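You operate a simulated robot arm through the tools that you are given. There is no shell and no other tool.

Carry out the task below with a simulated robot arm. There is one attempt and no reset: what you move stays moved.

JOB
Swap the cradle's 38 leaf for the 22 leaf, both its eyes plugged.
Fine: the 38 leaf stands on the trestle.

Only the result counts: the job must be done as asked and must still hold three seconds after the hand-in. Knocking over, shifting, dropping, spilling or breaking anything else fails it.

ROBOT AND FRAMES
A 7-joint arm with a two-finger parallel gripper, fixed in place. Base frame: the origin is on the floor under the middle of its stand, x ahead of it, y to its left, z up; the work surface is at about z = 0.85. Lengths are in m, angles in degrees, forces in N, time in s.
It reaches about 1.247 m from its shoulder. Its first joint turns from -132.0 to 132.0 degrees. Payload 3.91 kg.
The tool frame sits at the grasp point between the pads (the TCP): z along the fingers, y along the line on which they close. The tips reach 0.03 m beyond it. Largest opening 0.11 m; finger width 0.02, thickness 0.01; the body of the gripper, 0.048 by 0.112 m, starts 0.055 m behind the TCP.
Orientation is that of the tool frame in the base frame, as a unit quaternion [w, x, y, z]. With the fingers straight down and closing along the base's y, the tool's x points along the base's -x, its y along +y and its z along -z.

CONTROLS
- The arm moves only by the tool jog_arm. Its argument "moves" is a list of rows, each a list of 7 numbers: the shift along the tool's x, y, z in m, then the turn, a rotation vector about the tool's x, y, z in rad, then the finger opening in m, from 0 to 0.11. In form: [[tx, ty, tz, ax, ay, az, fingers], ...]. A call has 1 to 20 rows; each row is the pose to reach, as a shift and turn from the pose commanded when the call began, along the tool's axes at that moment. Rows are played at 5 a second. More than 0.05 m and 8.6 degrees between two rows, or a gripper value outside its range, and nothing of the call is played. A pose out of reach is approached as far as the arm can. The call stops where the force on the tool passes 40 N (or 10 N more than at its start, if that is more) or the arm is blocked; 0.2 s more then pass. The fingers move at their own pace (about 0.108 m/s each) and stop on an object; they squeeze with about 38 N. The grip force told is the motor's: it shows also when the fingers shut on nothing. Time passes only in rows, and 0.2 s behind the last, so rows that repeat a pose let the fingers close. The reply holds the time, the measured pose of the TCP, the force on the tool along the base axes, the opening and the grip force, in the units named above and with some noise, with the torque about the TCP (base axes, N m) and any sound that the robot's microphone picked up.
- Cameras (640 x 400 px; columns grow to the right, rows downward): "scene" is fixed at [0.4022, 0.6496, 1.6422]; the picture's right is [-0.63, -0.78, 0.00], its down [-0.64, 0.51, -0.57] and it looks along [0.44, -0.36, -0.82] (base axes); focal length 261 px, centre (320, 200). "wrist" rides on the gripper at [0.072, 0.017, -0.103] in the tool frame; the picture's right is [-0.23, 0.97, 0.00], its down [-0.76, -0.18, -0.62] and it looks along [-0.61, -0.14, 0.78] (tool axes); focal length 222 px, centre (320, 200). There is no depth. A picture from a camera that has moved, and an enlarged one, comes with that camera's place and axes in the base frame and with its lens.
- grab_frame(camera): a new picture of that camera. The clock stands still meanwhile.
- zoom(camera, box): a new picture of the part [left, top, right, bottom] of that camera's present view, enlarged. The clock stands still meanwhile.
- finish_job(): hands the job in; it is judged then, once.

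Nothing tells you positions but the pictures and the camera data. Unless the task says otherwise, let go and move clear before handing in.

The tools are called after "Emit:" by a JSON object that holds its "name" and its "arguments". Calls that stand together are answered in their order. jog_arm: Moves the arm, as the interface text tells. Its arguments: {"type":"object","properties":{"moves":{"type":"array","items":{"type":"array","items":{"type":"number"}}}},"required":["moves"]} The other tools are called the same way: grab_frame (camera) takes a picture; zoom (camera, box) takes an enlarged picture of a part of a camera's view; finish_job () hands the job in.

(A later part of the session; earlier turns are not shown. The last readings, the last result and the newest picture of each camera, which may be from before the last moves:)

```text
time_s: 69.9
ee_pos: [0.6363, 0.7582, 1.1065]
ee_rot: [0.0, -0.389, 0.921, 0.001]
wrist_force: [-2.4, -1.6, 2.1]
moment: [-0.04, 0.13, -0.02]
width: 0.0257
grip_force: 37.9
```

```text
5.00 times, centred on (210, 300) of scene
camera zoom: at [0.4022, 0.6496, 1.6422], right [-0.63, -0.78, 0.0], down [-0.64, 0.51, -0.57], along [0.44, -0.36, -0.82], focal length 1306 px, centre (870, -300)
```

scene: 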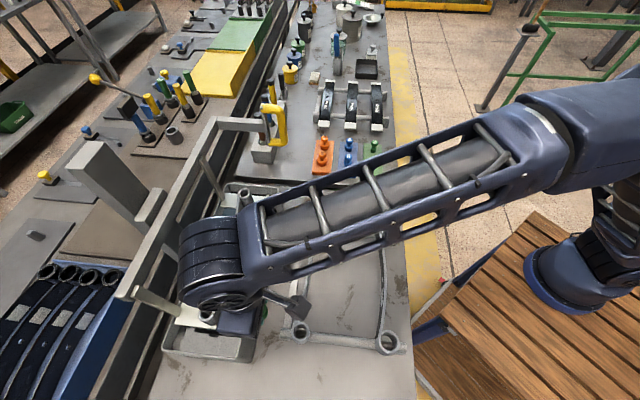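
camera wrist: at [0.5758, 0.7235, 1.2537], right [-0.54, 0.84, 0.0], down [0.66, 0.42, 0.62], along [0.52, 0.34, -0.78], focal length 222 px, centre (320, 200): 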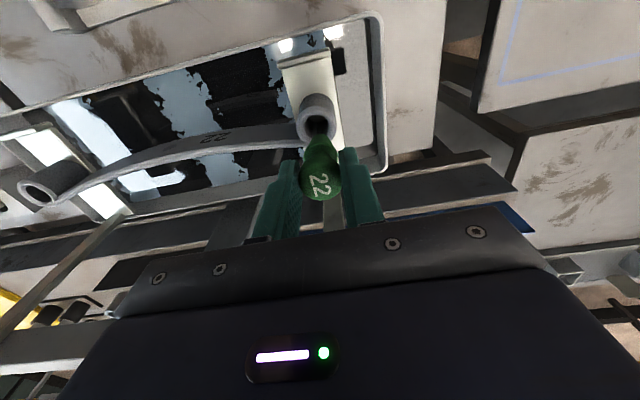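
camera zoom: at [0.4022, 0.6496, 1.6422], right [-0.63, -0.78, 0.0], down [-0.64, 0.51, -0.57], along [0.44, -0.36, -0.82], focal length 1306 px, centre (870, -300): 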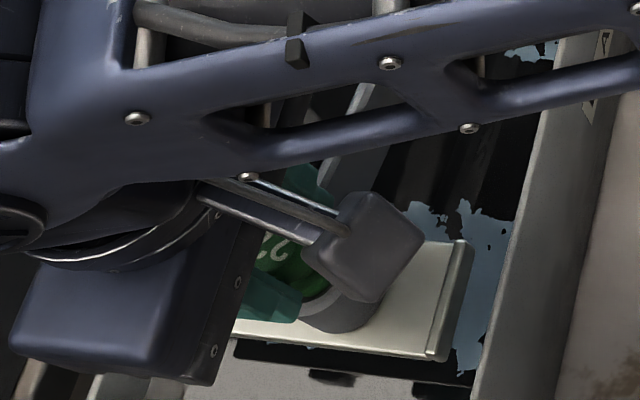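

The eye and ledge kept the same place relative to the gripper over the last 7 mm, as if the cradle moved down with me. I'll stop and look at the whole cradle before doing anything else.

Emit:
{"name": "grab_frame", "arguments": {"camera": "scene"}}

Emit:
{"name": "grab_frame", "arguments": {"camera": "wrist"}}

Emit:
{"name": "zoom", "arguments": {"camera": "scene", "box": [100, 160, 300, 360]}}

Emit:
{"name": "zoom", "arguments": {"camera": "scene", "box": [190, 90, 310, 210]}}

```text
taken
```

scene: 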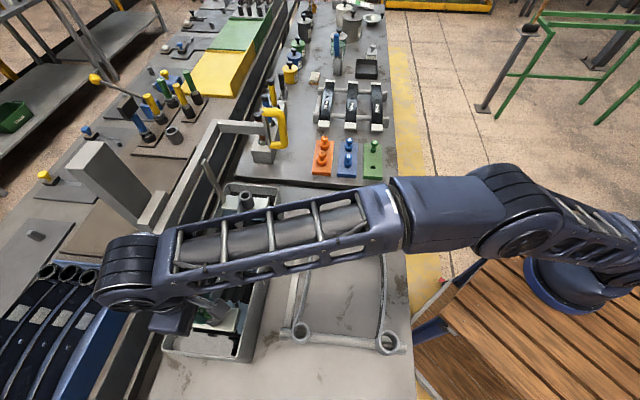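

```text
taken
camera wrist: at [0.5733, 0.7178, 1.209], right [-0.54, 0.84, 0.0], down [0.66, 0.42, 0.62], along [0.52, 0.34, -0.78], focal length 222 px, centre (320, 200)
```

wrist: 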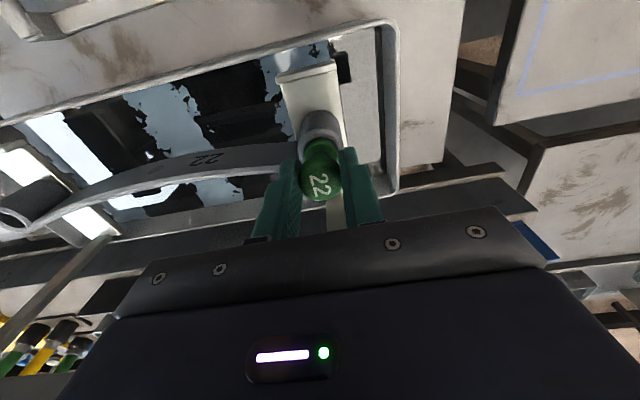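

```text
2.00 times, centred on (200, 260) of scene
camera zoom: at [0.4022, 0.6496, 1.6422], right [-0.63, -0.78, 0.0], down [-0.64, 0.51, -0.57], along [0.44, -0.36, -0.82], focal length 522 px, centre (560, 80)
```

zoom: 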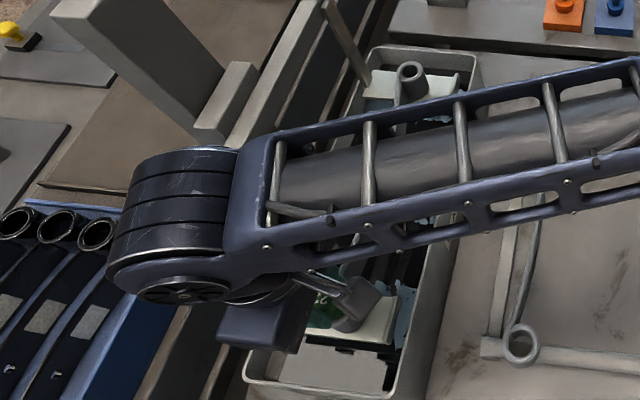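

```text
3.33 times, centred on (250, 150) of scene
camera zoom: at [0.4022, 0.6496, 1.6422], right [-0.63, -0.78, 0.0], down [-0.64, 0.51, -0.57], along [0.44, -0.36, -0.82], focal length 871 px, centre (553, 367)
```

zoom: 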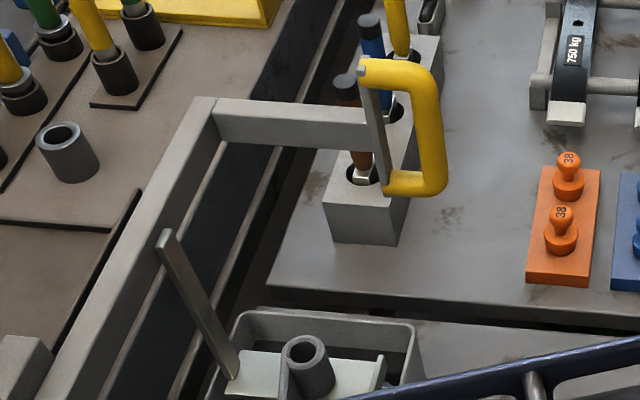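

The scene view suggests both ledges sank by several millimetres under a very light push, so the cradle frame is a balanced dipping lever. I'll back up 6 mm and see whether the cradle rises back.

Emit:
{"name": "jog_arm", "arguments": {"moves": [[0, 0, -0.003, 0, 0, 0, 0.0], [0, 0, -0.006, 0, 0, 0, 0.0], [0, 0, -0.006, 0, 0, 0, 0.0]]}}

Emit:
{"name": "zoom", "arguments": {"camera": "wrist", "box": [272, 105, 368, 165]}}

Emit:
{"name": "zoom", "arguments": {"camera": "scene", "box": [190, 90, 310, 210]}}

Emit:
{"name": "zoom", "arguments": {"camera": "scene", "box": [160, 260, 260, 340]}}

```text
time_s: 70.7
ee_pos: [0.6362, 0.7577, 1.1116]
ee_rot: [-0.001, -0.388, 0.922, 0.001]
wrist_force: [-0.5, 0.8, 0.1]
moment: [0.0, -0.02, -0.02]
width: 0.026
grip_force: 37.9
```

```text
6.67 times, centred on (320, 135) of wrist
camera zoom: at [0.5734, 0.7175, 1.2145], right [-0.54, 0.84, 0.0], down [0.66, 0.42, 0.62], along [0.52, 0.34, -0.78], focal length 1481 px, centre (320, 633)
```

zoom: 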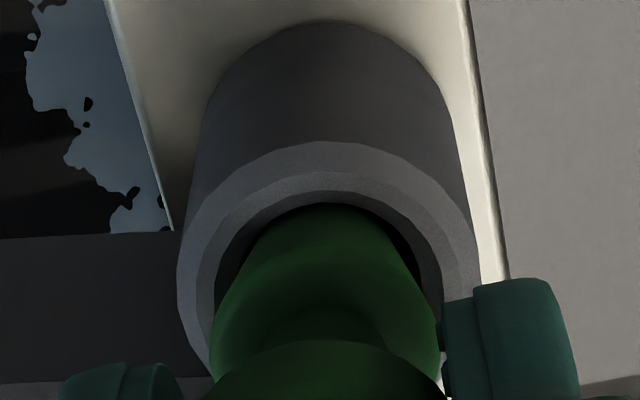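

```text
3.33 times, centred on (250, 150) of scene
camera zoom: at [0.4022, 0.6496, 1.6422], right [-0.63, -0.78, 0.0], down [-0.64, 0.51, -0.57], along [0.44, -0.36, -0.82], focal length 871 px, centre (553, 367)
```

zoom: 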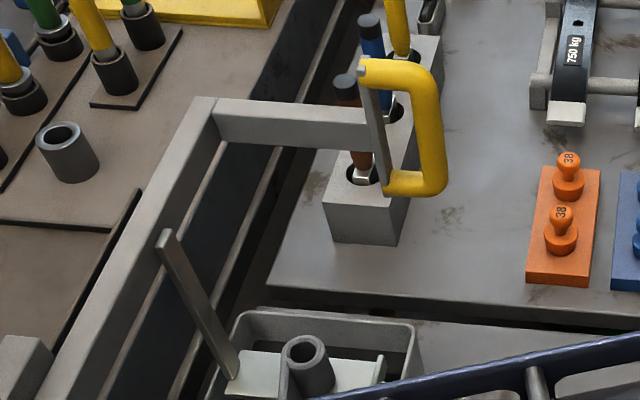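

```text
5.00 times, centred on (210, 300) of scene
camera zoom: at [0.4022, 0.6496, 1.6422], right [-0.63, -0.78, 0.0], down [-0.64, 0.51, -0.57], along [0.44, -0.36, -0.82], focal length 1306 px, centre (870, -300)
```

zoom: 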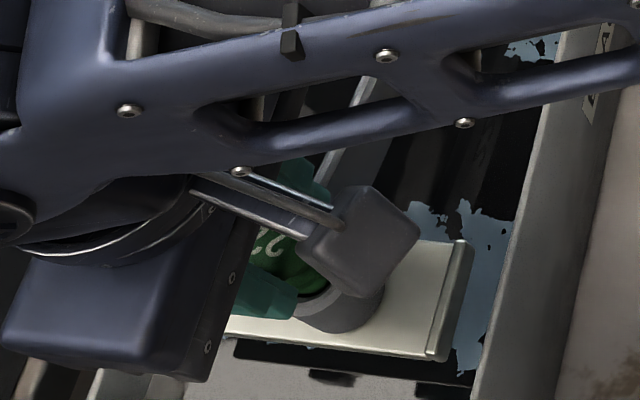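

The cradle stayed down about 8 mm after I backed off, at least so far. I'll wait a second or so without moving to see whether it creeps back up.

Emit:
{"name": "jog_arm", "arguments": {"moves": [[0, 0, 0, 0, 0, 0, 0.0], [0, 0, 0, 0, 0, 0, 0.0], [0, 0, 0, 0, 0, 0, 0.0], [0, 0, 0, 0, 0, 0, 0.0], [0, 0, 0, 0, 0, 0, 0.0]]}}

Emit:
{"name": "zoom", "arguments": {"camera": "wrist", "box": [272, 105, 368, 165]}}

Emit:
{"name": "zoom", "arguments": {"camera": "scene", "box": [230, 90, 310, 150]}}

Emit:
{"name": "zoom", "arguments": {"camera": "scene", "box": [210, 170, 290, 230]}}

Emit:
{"name": "zoom", "arguments": {"camera": "scene", "box": [60, 120, 260, 310]}}

```text
time_s: 71.9
ee_pos: [0.6374, 0.758, 1.1119]
ee_rot: [0.0, -0.388, 0.922, 0.001]
wrist_force: [-0.4, 0.0, -0.8]
moment: [-0.01, -0.02, -0.01]
width: 0.0258
grip_force: 38.2
```

```text
6.67 times, centred on (320, 135) of wrist
camera zoom: at [0.5734, 0.7175, 1.2146], right [-0.54, 0.84, 0.0], down [0.66, 0.42, 0.62], along [0.52, 0.34, -0.78], focal length 1481 px, centre (320, 633)
```

zoom: 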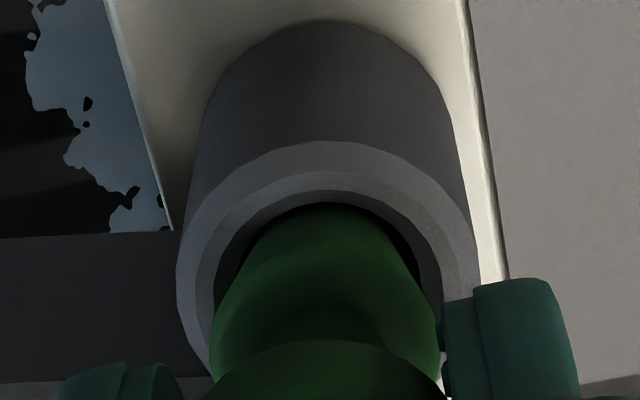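

```text
6.67 times, centred on (270, 120) of scene
camera zoom: at [0.4022, 0.6496, 1.6422], right [-0.63, -0.78, 0.0], down [-0.64, 0.51, -0.57], along [0.44, -0.36, -0.82], focal length 1742 px, centre (653, 733)
```

zoom: 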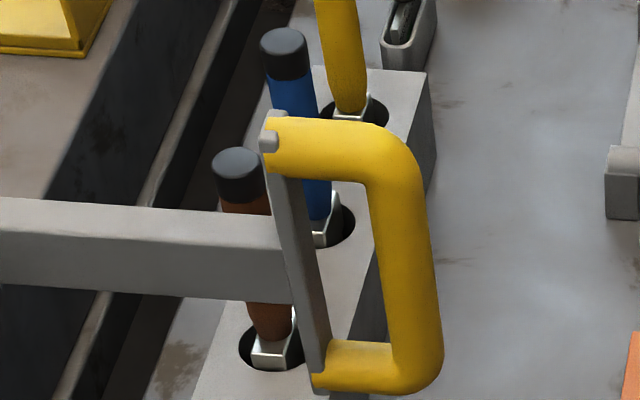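

```text
6.67 times, centred on (250, 200) of scene
camera zoom: at [0.4022, 0.6496, 1.6422], right [-0.63, -0.78, 0.0], down [-0.64, 0.51, -0.57], along [0.44, -0.36, -0.82], focal length 1742 px, centre (787, 200)
```

zoom: 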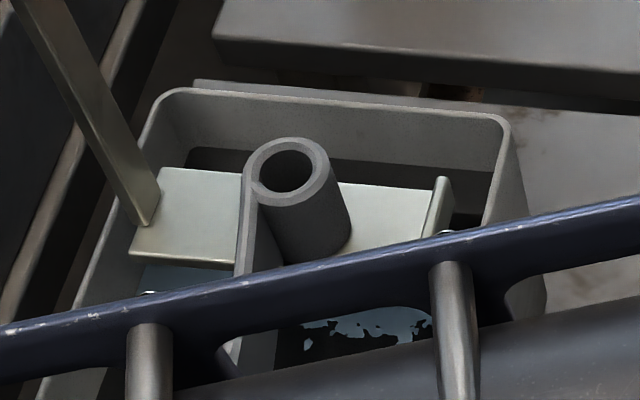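

```text
2.11 times, centred on (160, 215) of scene
camera zoom: at [0.4022, 0.6496, 1.6422], right [-0.63, -0.78, 0.0], down [-0.64, 0.51, -0.57], along [0.44, -0.36, -0.82], focal length 550 px, centre (657, 168)
```

zoom: 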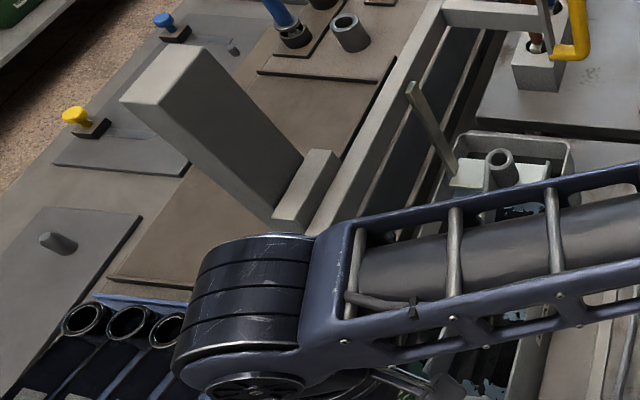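

No creep: the cradle is friction-held about 9–10 mm lower than before. I'll avoid any more push, centre the plug better (about 1.7 mm toward −p), lower gently and let it drop in by its own weight. I can raise the cradle back by its handle at the end.

Emit:
{"name": "jog_arm", "arguments": {"moves": [[0.0017, 0.0005, 0, 0, 0, 0, 0.0], [0.0017, 0.0005, 0.003, 0, 0, 0, 0.0], [0.0017, 0.0005, 0.006, 0, 0, 0, 0.0], [0.0017, 0.0005, 0.006, 0, 0, 0, 0.0]]}}

Emit:
{"name": "zoom", "arguments": {"camera": "wrist", "box": [272, 105, 368, 165]}}

Emit:
{"name": "zoom", "arguments": {"camera": "scene", "box": [230, 90, 310, 150]}}

```text
time_s: 72.9
ee_pos: [0.6341, 0.7571, 1.106]
ee_rot: [-0.001, -0.388, 0.922, 0.001]
wrist_force: [5.1, -0.3, 2.1]
moment: [-0.02, -0.25, -0.01]
width: 0.0259
grip_force: 37.7
```

```text
6.67 times, centred on (320, 135) of wrist
camera zoom: at [0.5708, 0.7164, 1.2092], right [-0.54, 0.84, 0.0], down [0.66, 0.42, 0.62], along [0.52, 0.34, -0.78], focal length 1481 px, centre (320, 633)
```

zoom: 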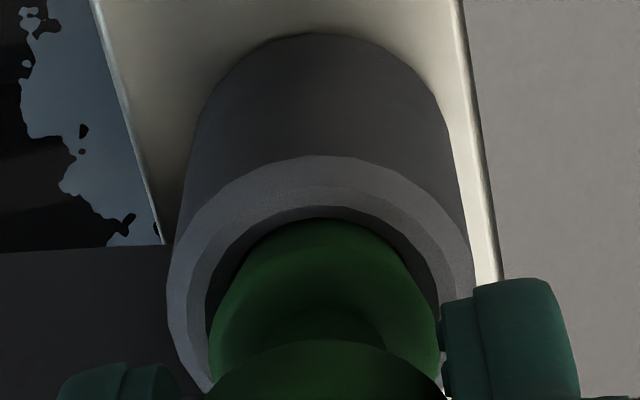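

```text
6.67 times, centred on (270, 120) of scene
camera zoom: at [0.4022, 0.6496, 1.6422], right [-0.63, -0.78, 0.0], down [-0.64, 0.51, -0.57], along [0.44, -0.36, -0.82], focal length 1742 px, centre (653, 733)
```

zoom: 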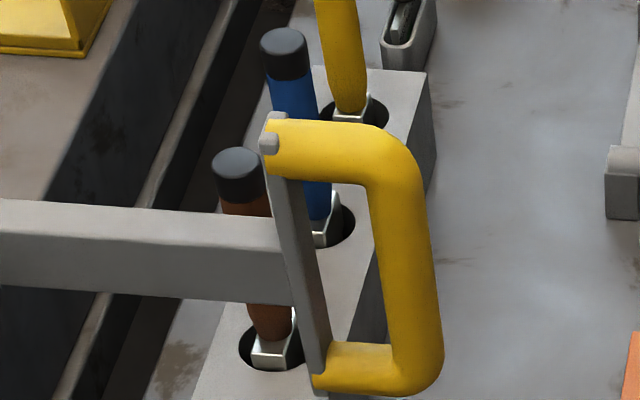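

Emit:
{"name": "jog_arm", "arguments": {"moves": [[-0.0007, -0.0004, 0, 0, 0, 0, 0.0], [-0.0013, -0.0008, 0, 0, 0, 0, 0.0], [-0.0013, -0.0008, 0, 0, 0, 0, 0.0], [-0.0013, -0.0008, 0, 0, 0, 0, 0.0]]}}

Emit:
{"name": "zoom", "arguments": {"camera": "wrist", "box": [272, 105, 368, 165]}}

```text
time_s: 73.9
ee_pos: [0.6349, 0.7572, 1.1058]
ee_rot: [0.0, -0.387, 0.922, 0.001]
wrist_force: [-3.0, -0.3, -0.3]
moment: [-0.04, 0.13, 0.02]
width: 0.0259
grip_force: 37.5
```

```text
6.67 times, centred on (320, 135) of wrist
camera zoom: at [0.5721, 0.7174, 1.2094], right [-0.54, 0.84, 0.0], down [0.66, 0.42, 0.62], along [0.52, 0.34, -0.78], focal length 1481 px, centre (320, 633)
```

zoom: 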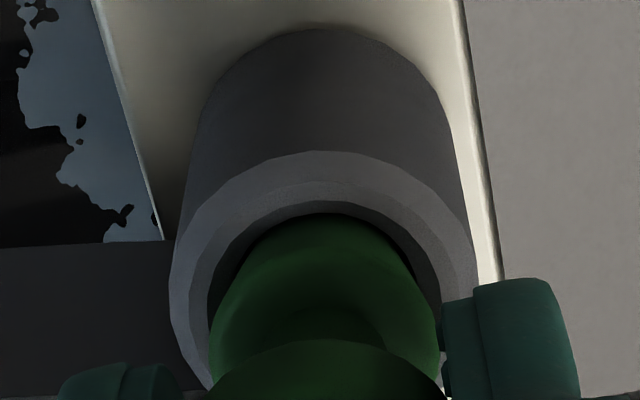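

Emit:
{"name": "jog_arm", "arguments": {"moves": [[0.0003, 0.0002, 0, 0, 0, 0, 0.0], [0.0006, 0.0003, 0, 0, 0, 0, 0.0], [0.0006, 0.0003, 0, 0, 0, 0, 0.0]]}}

```text
time_s: 74.7
ee_pos: [0.6348, 0.7577, 1.1069]
ee_rot: [0.0, -0.389, 0.921, 0.0]
wrist_force: [0.2, 1.2, 0.2]
moment: [0.08, -0.03, 0.02]
width: 0.0259
grip_force: 38.4
```

Side forces are now near zero, so the plug is centred. Lowering a few millimetres more.

Emit:
{"name": "jog_arm", "arguments": {"moves": [[0, 0, 0.002, 0, 0, 0, 0.0], [0, 0, 0.004, 0, 0, 0, 0.0]]}}

Emit:
{"name": "zoom", "arguments": {"camera": "wrist", "box": [272, 105, 368, 165]}}

Emit:
{"name": "zoom", "arguments": {"camera": "scene", "box": [210, 170, 290, 230]}}

```text
time_s: 75.3
ee_pos: [0.6356, 0.7578, 1.103]
ee_rot: [-0.001, -0.389, 0.921, 0.0]
wrist_force: [-4.5, 2.1, 2.2]
moment: [0.12, 0.18, 0.02]
width: 0.0256
grip_force: 38.3
```

```text
6.67 times, centred on (320, 135) of wrist
camera zoom: at [0.5724, 0.7169, 1.2061], right [-0.54, 0.84, 0.0], down [0.66, 0.42, 0.62], along [0.52, 0.34, -0.78], focal length 1481 px, centre (320, 633)
```

zoom: 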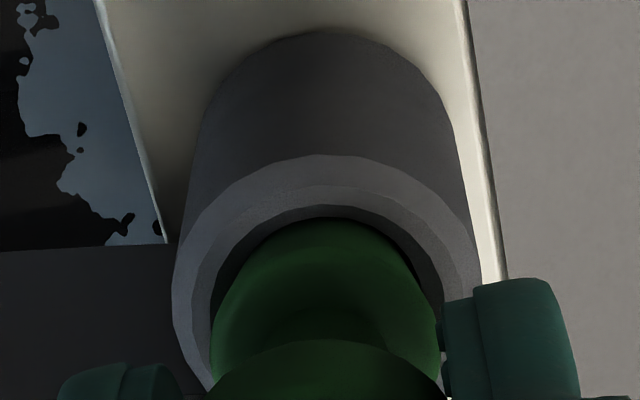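

```text
6.67 times, centred on (250, 200) of scene
camera zoom: at [0.4022, 0.6496, 1.6422], right [-0.63, -0.78, 0.0], down [-0.64, 0.51, -0.57], along [0.44, -0.36, -0.82], focal length 1742 px, centre (787, 200)
```

zoom: 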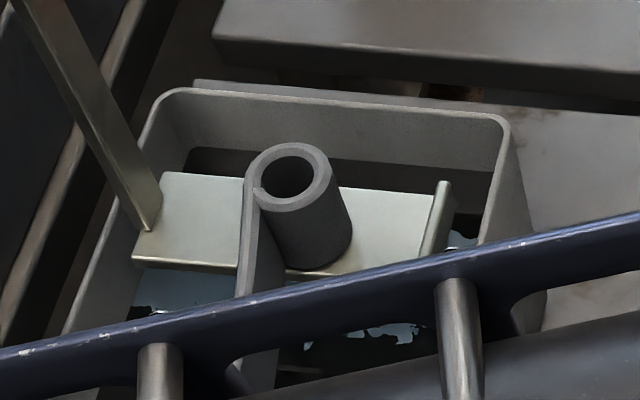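

The cradle sinks with any wall rubbing, so I'll stop pushing. I'll relieve the side load and then simply open the fingers so the tapered plug settles under its own weight.

Emit:
{"name": "jog_arm", "arguments": {"moves": [[0.0003, 0.0005, 0, 0, 0, 0, 0.0], [0.0005, 0.0009, 0, 0, 0, 0, 0.0], [0.0005, 0.0009, 0, 0, 0, 0, 0.0]]}}

Emit:
{"name": "zoom", "arguments": {"camera": "wrist", "box": [272, 105, 368, 165]}}

```text
time_s: 76.1
ee_pos: [0.6352, 0.7573, 1.1027]
ee_rot: [0.0, -0.388, 0.922, 0.0]
wrist_force: [0.3, -2.9, -0.4]
moment: [-0.13, 0.01, 0.01]
width: 0.026
grip_force: 37.5
```

```text
6.67 times, centred on (320, 135) of wrist
camera zoom: at [0.5723, 0.7176, 1.2057], right [-0.54, 0.84, 0.0], down [0.66, 0.42, 0.62], along [0.52, 0.34, -0.78], focal length 1481 px, centre (320, 633)
```

zoom: 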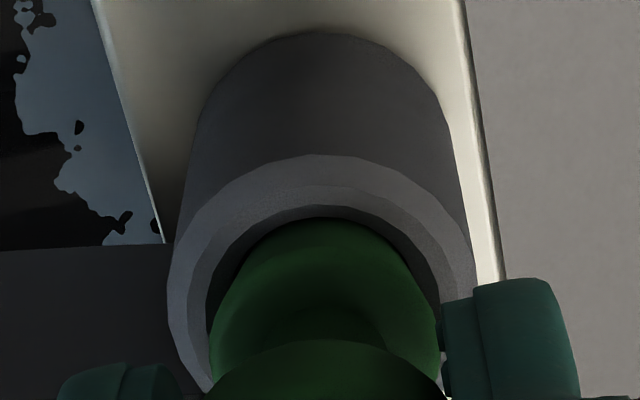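

Emit:
{"name": "jog_arm", "arguments": {"moves": [[0.0004, -0.0003, 0, 0, 0, 0, 0.0], [0.0004, -0.0003, 0, 0, 0, 0, 0.0]]}}

Emit:
{"name": "jog_arm", "arguments": {"moves": [[0, 0, 0, 0, 0, 0, 0.027], [0, 0, 0, 0, 0, 0, 0.032], [0, 0, 0, 0, 0, 0, 0.04], [0, 0, 0, 0, 0, 0, 0.045]]}}

Emit:
{"name": "zoom", "arguments": {"camera": "wrist", "box": [240, 100, 400, 220]}}

Emit:
{"name": "zoom", "arguments": {"camera": "scene", "box": [160, 260, 260, 340]}}

Emit:
{"name": "zoom", "arguments": {"camera": "scene", "box": [210, 170, 290, 230]}}

```text
time_s: 76.7
ee_pos: [0.635, 0.7566, 1.1032]
ee_rot: [0.0, -0.388, 0.922, 0.002]
wrist_force: [1.7, 1.9, 0.5]
moment: [0.11, -0.06, 0.01]
width: 0.0258
grip_force: 37.8
```

```text
time_s: 77.7
ee_pos: [0.6346, 0.7573, 1.1026]
ee_rot: [-0.001, -0.388, 0.922, 0.001]
wrist_force: [0.4, -0.2, -0.9]
moment: [0.0, -0.01, 0.02]
width: 0.0448
grip_force: 0.1
```

```text
3.33 times, centred on (320, 160) of wrist
camera zoom: at [0.572, 0.7167, 1.2056], right [-0.54, 0.84, 0.0], down [0.66, 0.42, 0.62], along [0.52, 0.34, -0.78], focal length 740 px, centre (320, 333)
```

zoom: 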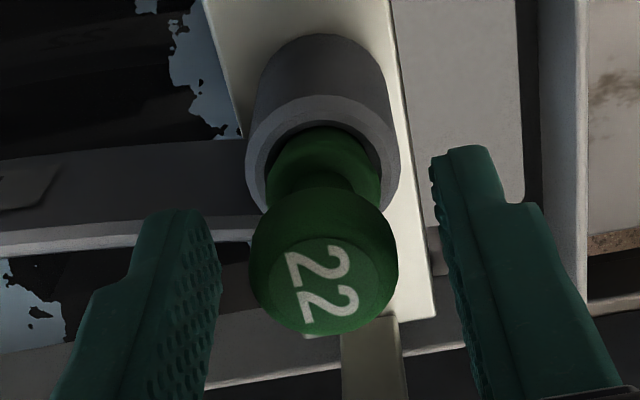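

```text
5.00 times, centred on (210, 300) of scene
camera zoom: at [0.4022, 0.6496, 1.6422], right [-0.63, -0.78, 0.0], down [-0.64, 0.51, -0.57], along [0.44, -0.36, -0.82], focal length 1306 px, centre (870, -300)
```

zoom: 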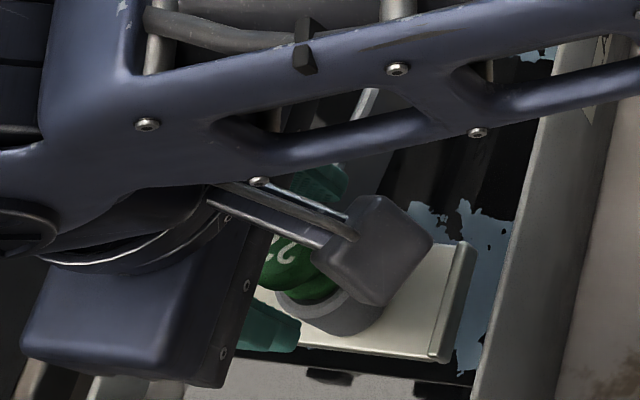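

```text
6.67 times, centred on (250, 200) of scene
camera zoom: at [0.4022, 0.6496, 1.6422], right [-0.63, -0.78, 0.0], down [-0.64, 0.51, -0.57], along [0.44, -0.36, -0.82], focal length 1742 px, centre (787, 200)
```

zoom: 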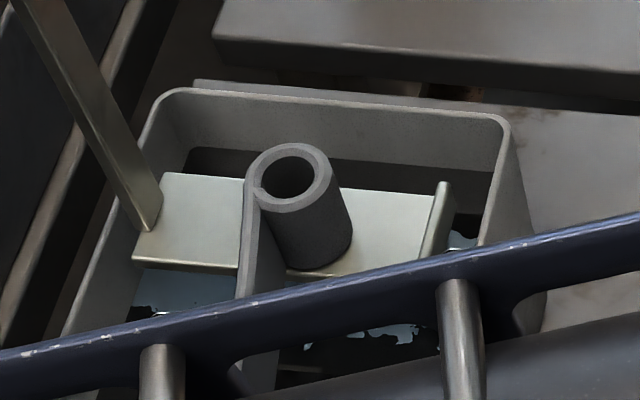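

Emit:
{"name": "zoom", "arguments": {"camera": "wrist", "box": [280, 110, 360, 190]}}

Emit:
{"name": "zoom", "arguments": {"camera": "scene", "box": [190, 290, 240, 330]}}

```text
5.00 times, centred on (320, 150) of wrist
camera zoom: at [0.572, 0.7167, 1.2056], right [-0.54, 0.84, 0.0], down [0.66, 0.42, 0.62], along [0.52, 0.34, -0.78], focal length 1111 px, centre (320, 450)
```

zoom: 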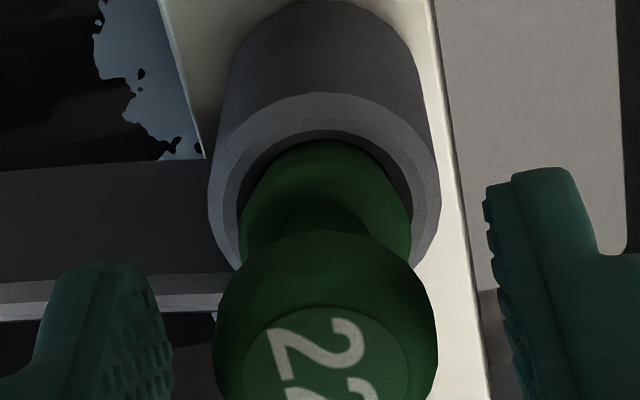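

```text
10.00 times, centred on (215, 310) of scene
camera zoom: at [0.4022, 0.6496, 1.6422], right [-0.63, -0.78, 0.0], down [-0.64, 0.51, -0.57], along [0.44, -0.36, -0.82], focal length 2612 px, centre (1370, -900)
```

zoom: 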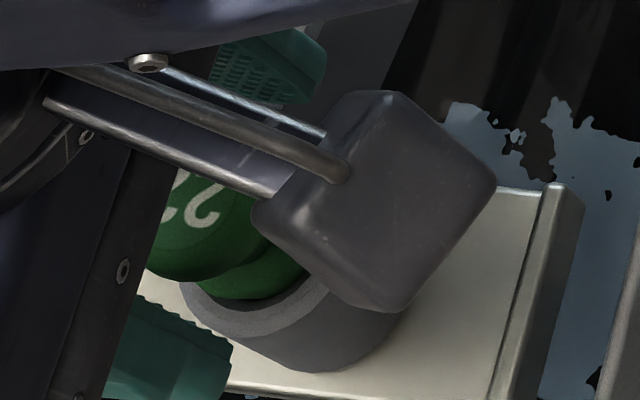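

The plug is standing in the near eye but only about 10 mm deep, and pushing harder here would just dip the cradle. Safer plan: take the 22 leaf back to the rigid trestle, seat both plugs firmly there, raise the cradle back to its height, then set the plugged leaf in gently. First I'll back the open fingers straight up.

Emit:
{"name": "jog_arm", "arguments": {"moves": [[0, 0, -0.01, 0, 0, 0, 0.05], [0, 0, -0.025, 0, 0, 0, 0.055], [0, 0, -0.045, 0, 0, 0, 0.055], [0.03, 0, -0.055, 0, 0, 0, 0.055], [0.075, 0, -0.06, 0, 0, 0, 0.055], [0.12, 0, -0.07, 0, 0, 0, 0.055], [0.12, 0, -0.07, 0, 0, 0, 0.055]]}}

Emit:
{"name": "grab_frame", "arguments": {"camera": "wrist"}}

Emit:
{"name": "grab_frame", "arguments": {"camera": "scene"}}

Emit:
{"name": "zoom", "arguments": {"camera": "scene", "box": [160, 260, 260, 340]}}

```text
time_s: 79.3
ee_pos: [0.5516, 0.6702, 1.1713]
ee_rot: [-0.001, -0.389, 0.921, 0.001]
wrist_force: [0.8, -0.2, -0.5]
moment: [-0.02, 0.0, 0.03]
width: 0.0553
grip_force: 0.1
```

```text
taken
camera wrist: at [0.4887, 0.6301, 1.2746], right [-0.54, 0.84, 0.0], down [0.66, 0.42, 0.62], along [0.52, 0.34, -0.78], focal length 222 px, centre (320, 200)
```

wrist: 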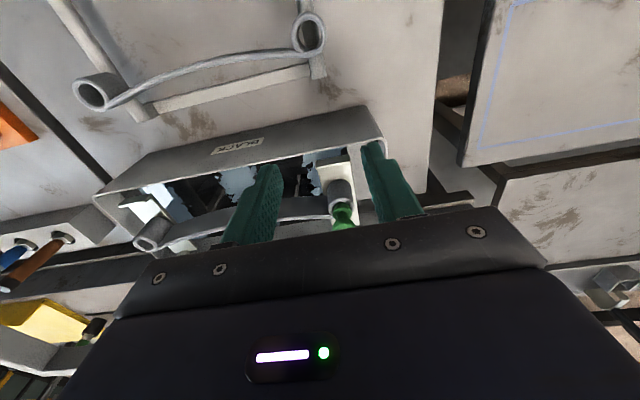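

```text
taken
```

scene: 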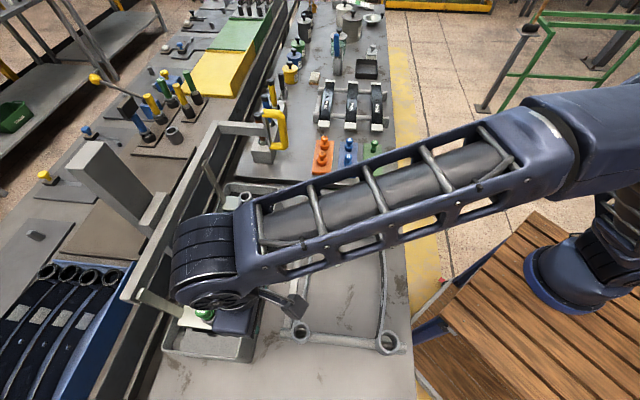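

```text
5.00 times, centred on (210, 300) of scene
camera zoom: at [0.4022, 0.6496, 1.6422], right [-0.63, -0.78, 0.0], down [-0.64, 0.51, -0.57], along [0.44, -0.36, -0.82], focal length 1306 px, centre (870, -300)
```

zoom: 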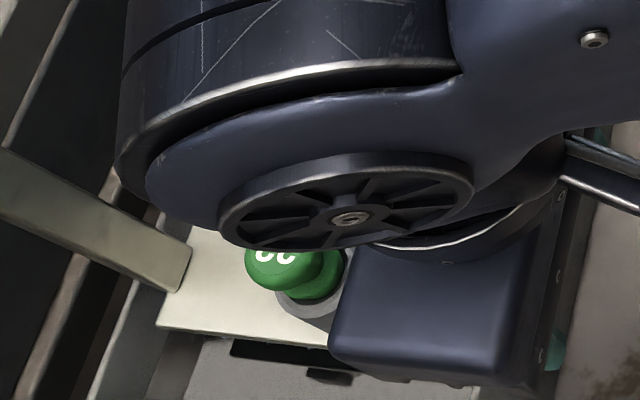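

Emit:
{"name": "zoom", "arguments": {"camera": "wrist", "box": [300, 150, 380, 235]}}

Emit:
{"name": "zoom", "arguments": {"camera": "scene", "box": [190, 280, 240, 330]}}

```text
4.71 times, centred on (340, 192) of wrist
camera zoom: at [0.4887, 0.6301, 1.2746], right [-0.54, 0.84, 0.0], down [0.66, 0.42, 0.62], along [0.52, 0.34, -0.78], focal length 1045 px, centre (226, 235)
```

zoom: 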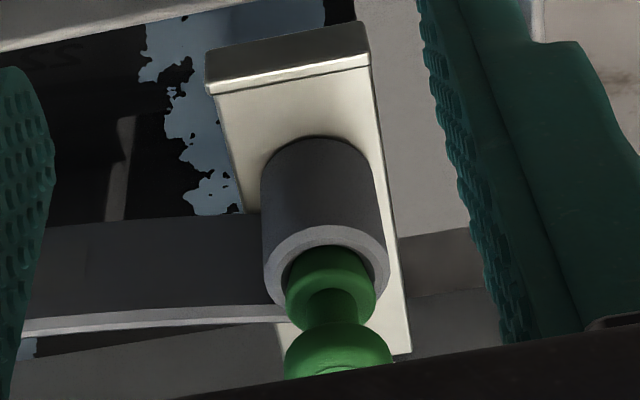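

```text
8.00 times, centred on (215, 305) of scene
camera zoom: at [0.4022, 0.6496, 1.6422], right [-0.63, -0.78, 0.0], down [-0.64, 0.51, -0.57], along [0.44, -0.36, -0.82], focal length 2090 px, centre (1160, -640)
```

zoom: 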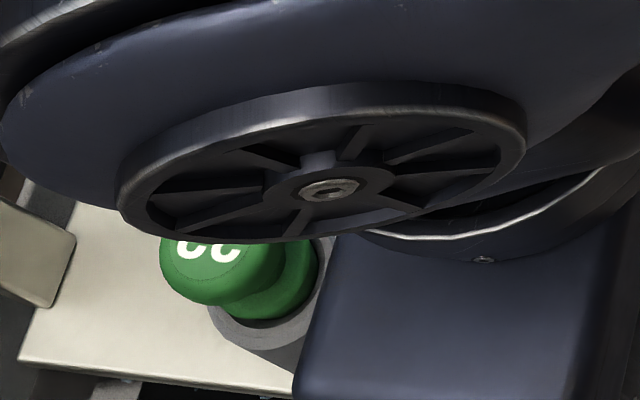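

The near plug is upright with its shoulder about 12 mm above the eye. Now I'll turn the gripper back so the fingers close across the strip and move over the middle of the leaf.

Emit:
{"name": "jog_arm", "arguments": {"moves": [[0, -0.012, 0, 0, 0, 0.13, 0.055], [0, -0.025, 0, 0, 0, 0.26, 0.055], [0, -0.038, 0, 0, 0, 0.39, 0.055], [0, -0.051, 0, 0, 0, 0.52, 0.055], [0, -0.064, 0, 0, 0, 0.65, 0.055], [0, -0.077, 0, 0, 0, 0.78, 0.055], [0, -0.09, 0, 0, 0, 0.91, 0.055], [0, -0.103, 0, 0, 0, 1.04, 0.055], [0, -0.116, 0, 0, 0, 1.17, 0.055], [0, -0.129, 0, 0, 0, 1.3, 0.055], [0, -0.142, 0, 0, 0, 1.43, 0.055], [0, -0.152, 0, 0, 0, 1.552, 0.055], [0, -0.152, 0, 0, 0, 1.552, 0.055]]}}

Emit:
{"name": "grab_frame", "arguments": {"camera": "wrist"}}

Emit:
{"name": "grab_frame", "arguments": {"camera": "scene"}}

```text
time_s: 82.1
ee_pos: [0.6585, 0.5647, 1.1724]
ee_rot: [-0.001, 0.369, 0.93, 0.0]
wrist_force: [0.0, 0.0, -0.4]
moment: [0.02, -0.03, 0.01]
width: 0.0552
grip_force: 0.2
```

```text
taken
camera wrist: at [0.6163, 0.6259, 1.2761], right [0.83, 0.55, 0.0], down [0.43, -0.65, 0.62], along [0.34, -0.52, -0.78], focal length 222 px, centre (320, 200)
```

wrist: 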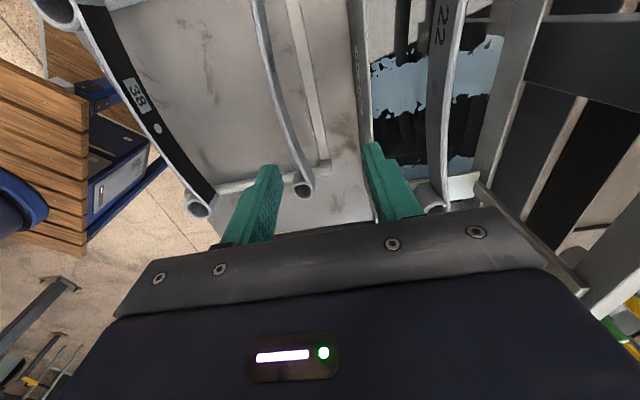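

```text
taken
```

scene: 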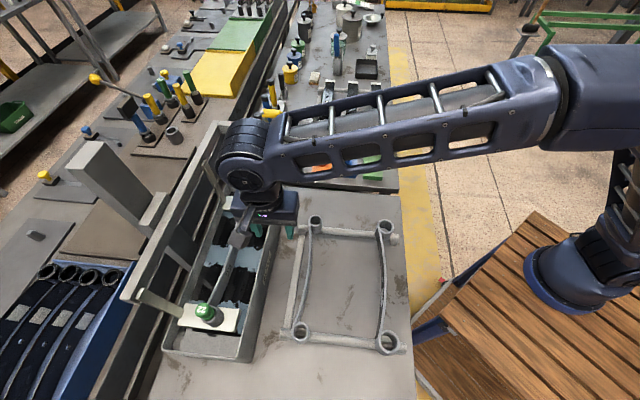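

Emit:
{"name": "zoom", "arguments": {"camera": "scene", "box": [160, 270, 260, 345]}}

Emit:
{"name": "zoom", "arguments": {"camera": "wrist", "box": [380, 0, 560, 220]}}

```text
5.33 times, centred on (210, 308) of scene
camera zoom: at [0.4022, 0.6496, 1.6422], right [-0.63, -0.78, 0.0], down [-0.64, 0.51, -0.57], along [0.44, -0.36, -0.82], focal length 1393 px, centre (907, -373)
```

zoom: 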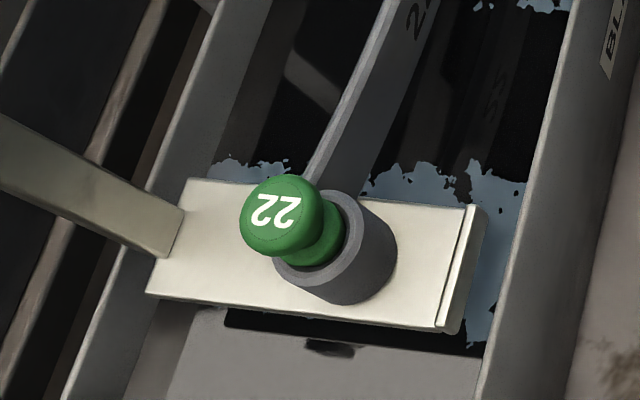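

```text
1.82 times, centred on (470, 110) of wrist
camera zoom: at [0.6163, 0.6259, 1.2761], right [0.83, 0.55, 0.0], down [0.43, -0.65, 0.62], along [0.34, -0.52, -0.78], focal length 404 px, centre (47, 364)
```

zoom: 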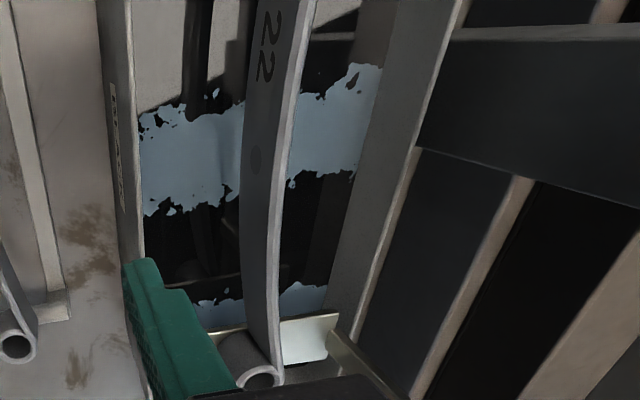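

The plug is inserted but not fully seated, as expected. I'll move over the strip's middle and check alignment before gripping.

Emit:
{"name": "jog_arm", "arguments": {"moves": [[-0.001, 0.03, 0.01, 0, 0, 0, 0.055], [-0.003, 0.065, 0.02, 0, 0, 0, 0.055], [-0.005, 0.1, 0.03, 0, 0, 0, 0.055], [-0.0065, 0.123, 0.045, 0, 0, 0, 0.055], [-0.0065, 0.123, 0.07, 0, 0, 0, 0.055], [-0.0065, 0.123, 0.07, 0, 0, 0, 0.055]]}}

Emit:
{"name": "zoom", "arguments": {"camera": "wrist", "box": [240, 100, 400, 220]}}

Emit:
{"name": "grab_frame", "arguments": {"camera": "wrist"}}

```text
time_s: 83.5
ee_pos: [0.7453, 0.652, 1.1039]
ee_rot: [-0.001, 0.368, 0.93, 0.0]
wrist_force: [-0.7, -0.9, 0.5]
moment: [-0.02, -0.01, -0.02]
width: 0.0549
grip_force: 0.1
```

```text
3.33 times, centred on (320, 160) of wrist
camera zoom: at [0.7038, 0.7128, 1.2066], right [0.83, 0.55, 0.0], down [0.43, -0.65, 0.62], along [0.34, -0.52, -0.78], focal length 740 px, centre (320, 333)
```

zoom: 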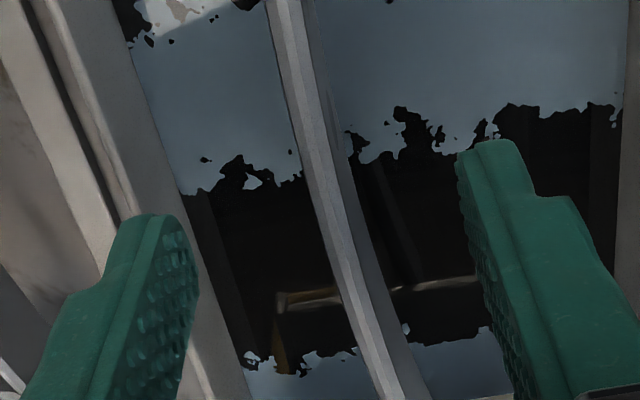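

```text
taken
camera wrist: at [0.7038, 0.7128, 1.2066], right [0.83, 0.55, 0.0], down [0.43, -0.65, 0.62], along [0.34, -0.52, -0.78], focal length 222 px, centre (320, 200)
```

wrist: 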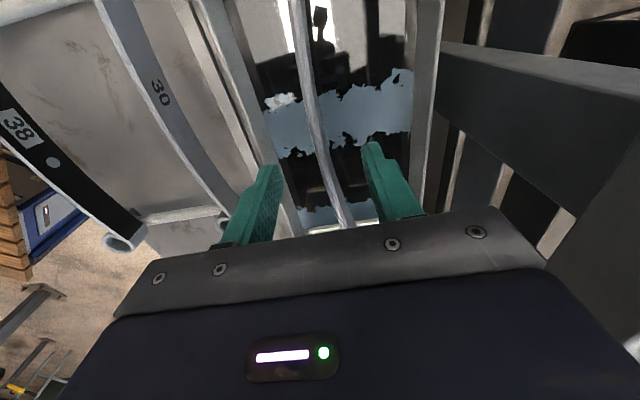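

The strip is centred between the fingers. Descending and closing.

Emit:
{"name": "jog_arm", "arguments": {"moves": [[0, 0, 0.025, 0, 0, 0, 0.055], [0, 0, 0.05, 0, 0, 0, 0.055], [0, 0, 0.065, 0, 0, 0, 0.055], [0, 0, 0.077, 0, 0, 0, 0.055], [0, 0, 0.077, 0, 0, 0, 0.055]]}}

Emit:
{"name": "zoom", "arguments": {"camera": "wrist", "box": [240, 100, 400, 220]}}

```text
time_s: 84.7
ee_pos: [0.7474, 0.6472, 1.0254]
ee_rot: [0.0, 0.369, 0.929, 0.001]
wrist_force: [-0.2, 0.5, -0.3]
moment: [0.0, -0.01, -0.01]
width: 0.0551
grip_force: 0.0
```

```text
3.33 times, centred on (320, 160) of wrist
camera zoom: at [0.706, 0.7098, 1.1286], right [0.83, 0.55, 0.0], down [0.43, -0.65, 0.62], along [0.34, -0.52, -0.78], focal length 740 px, centre (320, 333)
```

zoom: 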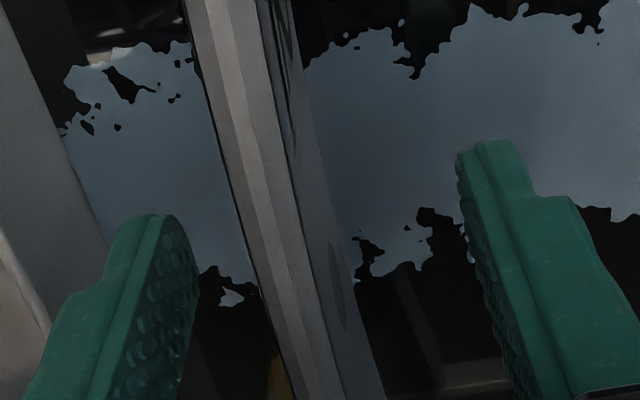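

Emit:
{"name": "jog_arm", "arguments": {"moves": [[0, 0, 0, 0, 0, 0, 0.03], [0, 0, 0, 0, 0, 0, 0.0], [0, 0, 0, 0, 0, 0, 0.0], [0, 0, 0, 0, 0, 0, 0.0], [0, 0, 0, 0, 0, 0, 0.0]]}}

Emit:
{"name": "jog_arm", "arguments": {"moves": [[0, 0, -0.006, 0, 0, 0, 0.0], [0, 0, -0.015, 0, 0, 0, 0.0], [0, 0, -0.03, 0, 0, 0, 0.0], [0, 0, -0.045, 0, 0, 0, 0.0], [0, 0, -0.06, 0, 0, 0, 0.0], [0, 0, -0.06, 0, 0, 0, 0.0]]}}

Emit:
{"name": "grab_frame", "arguments": {"camera": "scene"}}

Emit:
{"name": "zoom", "arguments": {"camera": "scene", "box": [150, 250, 270, 345]}}

```text
time_s: 85.9
ee_pos: [0.7477, 0.6485, 1.0261]
ee_rot: [0.0, 0.369, 0.929, 0.0]
wrist_force: [-0.9, -0.1, 1.6]
moment: [0.11, -0.06, 0.51]
width: 0.0076
grip_force: 37.7
```

```text
time_s: 87.3
ee_pos: [0.748, 0.65, 1.0854]
ee_rot: [-0.002, 0.368, 0.93, -0.001]
wrist_force: [0.8, -0.2, -11.7]
moment: [-0.1, -0.03, 0.01]
width: 0.0074
grip_force: 38.1
```

```text
taken
```

scene: 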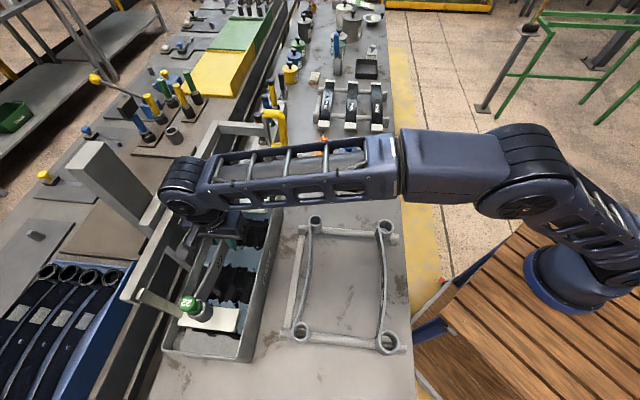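

```text
4.21 times, centred on (210, 298) of scene
camera zoom: at [0.4022, 0.6496, 1.6422], right [-0.63, -0.78, 0.0], down [-0.64, 0.51, -0.57], along [0.44, -0.36, -0.82], focal length 1100 px, centre (783, -210)
```

zoom: 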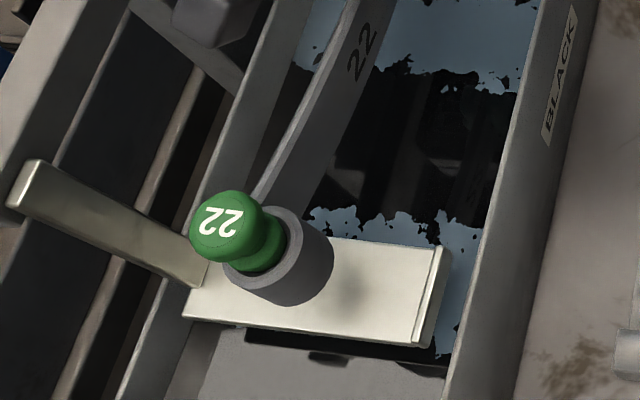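

Leaf is up again (about 12 N) with its plug. The cradle stayed where it was, so it is purely friction-held. Carrying the leaf back over its old trestle spot.

Emit:
{"name": "jog_arm", "arguments": {"moves": [[0, 0, -0.02, 0, 0, 0, 0.0], [0.001, -0.03, -0.04, 0, 0, 0, 0.0], [0.002, -0.07, -0.05, 0, 0, 0, 0.0], [0.0035, -0.11, -0.05, 0, 0, 0, 0.0], [0.0047, -0.15, -0.05, 0, 0, 0, 0.0], [0.006, -0.19, -0.05, 0, 0, 0, 0.0], [0.0072, -0.23, -0.05, 0, 0, 0, 0.0], [0.0085, -0.268, -0.05, 0, 0, 0, 0.0], [0.0094, -0.2968, -0.05, 0, 0, 0, 0.0], [0.0094, -0.2968, -0.05, 0, 0, 0, 0.0]]}}

Emit:
{"name": "grab_frame", "arguments": {"camera": "scene"}}

Emit:
{"name": "zoom", "arguments": {"camera": "scene", "box": [270, 170, 430, 370]}}

Emit:
{"name": "grab_frame", "arguments": {"camera": "wrist"}}

```text
time_s: 89.5
ee_pos: [0.5385, 0.4408, 1.136]
ee_rot: [-0.002, 0.368, 0.93, 0.0]
wrist_force: [0.1, -0.5, -13.9]
moment: [-0.12, -0.02, 0.05]
width: 0.0074
grip_force: 38.0
```

```text
taken
```

scene: 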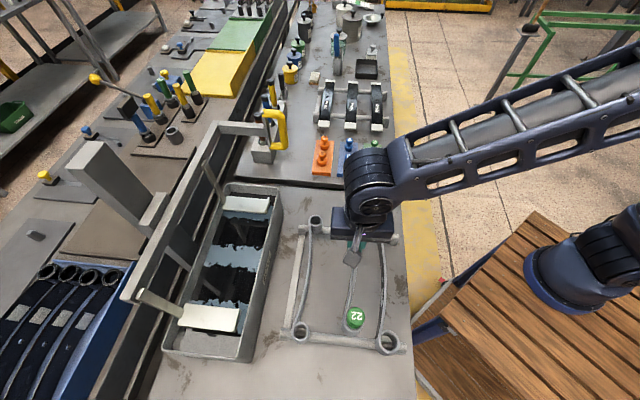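

```text
2.00 times, centred on (350, 270) of scene
camera zoom: at [0.4022, 0.6496, 1.6422], right [-0.63, -0.78, 0.0], down [-0.64, 0.51, -0.57], along [0.44, -0.36, -0.82], focal length 522 px, centre (260, 60)
```

zoom: 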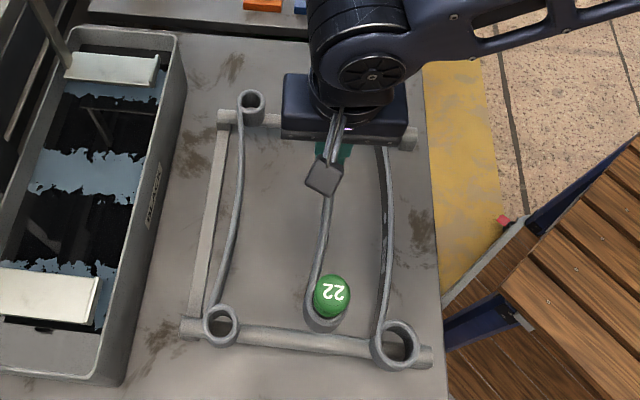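

```text
taken
camera wrist: at [0.4972, 0.5026, 1.2383], right [0.83, 0.55, 0.0], down [0.43, -0.65, 0.62], along [0.34, -0.52, -0.78], focal length 222 px, centre (320, 200)
```

wrist: 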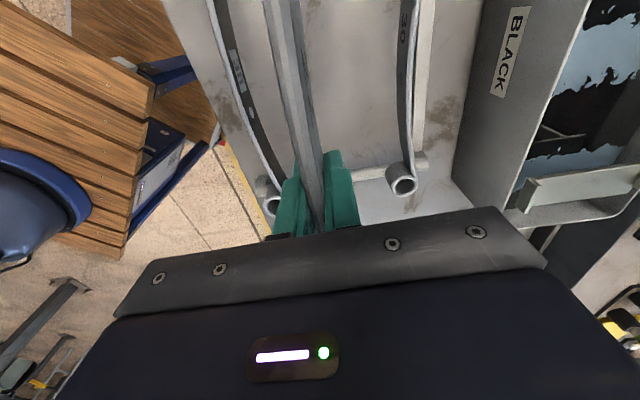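

The leaf hangs aligned over its old spot, with the near eye at about (−0.085, 0.696). Lowering to just above the bars.

Emit:
{"name": "jog_arm", "arguments": {"moves": [[0, 0, 0.04, 0, 0, 0, 0.0], [0, 0, 0.08, 0, 0, 0, 0.0], [0, 0, 0.12, 0, 0, 0, 0.0], [0, 0, 0.155, 0, 0, 0, 0.0], [0, 0, 0.185, 0, 0, 0, 0.0], [0, 0, 0.2, 0, 0, 0, 0.0], [0, 0, 0.2, 0, 0, 0, 0.0]]}}

Emit:
{"name": "zoom", "arguments": {"camera": "scene", "box": [270, 200, 430, 370]}}

```text
time_s: 91.1
ee_pos: [0.5387, 0.4414, 0.9354]
ee_rot: [-0.001, 0.369, 0.93, 0.0]
wrist_force: [-0.3, -0.3, -13.2]
moment: [-0.1, -0.02, 0.01]
width: 0.0074
grip_force: 38.1
```

```text
2.35 times, centred on (350, 285) of scene
camera zoom: at [0.4022, 0.6496, 1.6422], right [-0.63, -0.78, 0.0], down [-0.64, 0.51, -0.57], along [0.44, -0.36, -0.82], focal length 615 px, centre (249, 0)
```

zoom: 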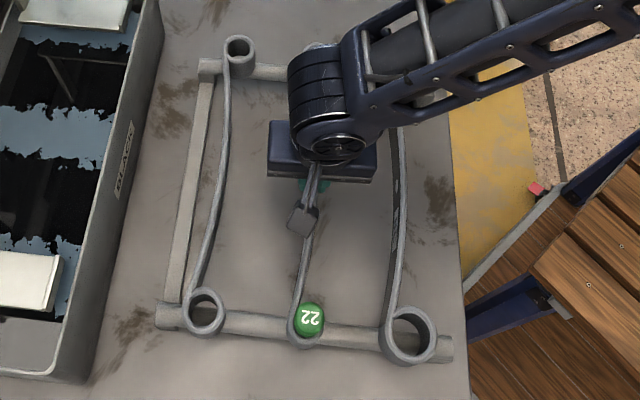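

Emit:
{"name": "jog_arm", "arguments": {"moves": [[0, 0, 0.004, 0, 0, 0, 0.0], [0, 0, 0.008, 0, 0, 0, 0.0], [0, 0, 0.011, 0, 0, 0, 0.0]]}}

Emit:
{"name": "jog_arm", "arguments": {"moves": [[0, 0, 0.0015, 0, 0, 0, 0.0], [0, 0, 0.003, 0, 0, 0, 0.0]]}}

```text
time_s: 91.9
ee_pos: [0.5383, 0.4404, 0.9233]
ee_rot: [-0.001, 0.368, 0.93, 0.001]
wrist_force: [0.4, 0.1, -12.9]
moment: [-0.15, 0.01, 0.0]
width: 0.0075
grip_force: 38.1
```

```text
time_s: 92.5
ee_pos: [0.5374, 0.4377, 0.9203]
ee_rot: [0.0, 0.368, 0.93, 0.0]
wrist_force: [0.9, 1.2, -11.4]
moment: [-0.18, -0.12, 0.02]
width: 0.0075
grip_force: 37.7
```

Emit:
{"name": "jog_arm", "arguments": {"moves": [[0, 0, 0.001, 0, 0, 0, 0.0], [0, 0, 0.002, 0, 0, 0, 0.0]]}}

```text
time_s: 93.1
ee_pos: [0.5375, 0.438, 0.9218]
ee_rot: [-0.001, 0.368, 0.93, 0.001]
wrist_force: [0.8, 0.1, 12.9]
moment: [-0.38, 0.07, 0.09]
width: 0.0076
grip_force: 38.0
```

Firm contact on both bars. Releasing and checking the leaf stands.

Emit:
{"name": "jog_arm", "arguments": {"moves": [[0, 0, -0.001, 0, 0, 0, 0.0], [0, 0, -0.001, 0, 0, 0, 0.015], [0, 0, -0.001, 0, 0, 0, 0.03], [0, 0, -0.001, 0, 0, 0, 0.05], [0, 0, -0.001, 0, 0, 0, 0.05]]}}

Emit:
{"name": "zoom", "arguments": {"camera": "scene", "box": [270, 200, 430, 370]}}

Emit:
{"name": "zoom", "arguments": {"camera": "scene", "box": [310, 300, 390, 350]}}

```text
time_s: 94.3
ee_pos: [0.538, 0.4387, 0.9215]
ee_rot: [-0.001, 0.368, 0.93, 0.0]
wrist_force: [0.9, -0.3, -0.4]
moment: [0.05, -0.04, -0.04]
width: 0.0501
grip_force: 0.0
```

```text
2.35 times, centred on (350, 285) of scene
camera zoom: at [0.4022, 0.6496, 1.6422], right [-0.63, -0.78, 0.0], down [-0.64, 0.51, -0.57], along [0.44, -0.36, -0.82], focal length 615 px, centre (249, 0)
```

zoom: 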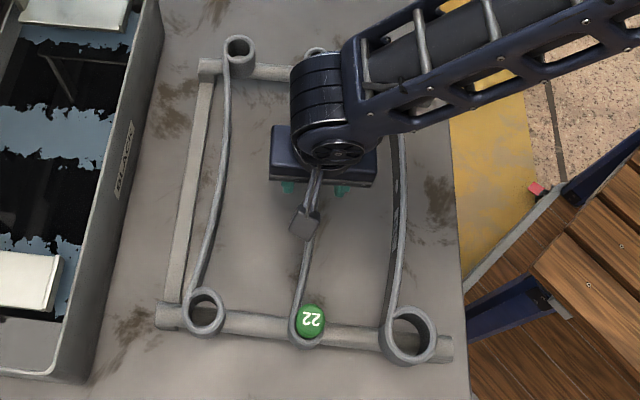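

```text
8.00 times, centred on (350, 325) of scene
camera zoom: at [0.4022, 0.6496, 1.6422], right [-0.63, -0.78, 0.0], down [-0.64, 0.51, -0.57], along [0.44, -0.36, -0.82], focal length 2090 px, centre (80, -800)
```

zoom: 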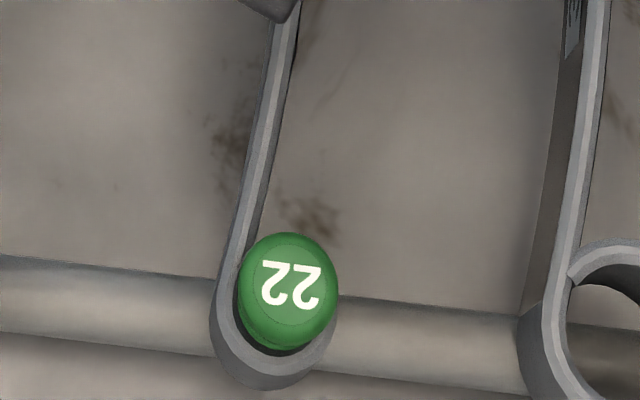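

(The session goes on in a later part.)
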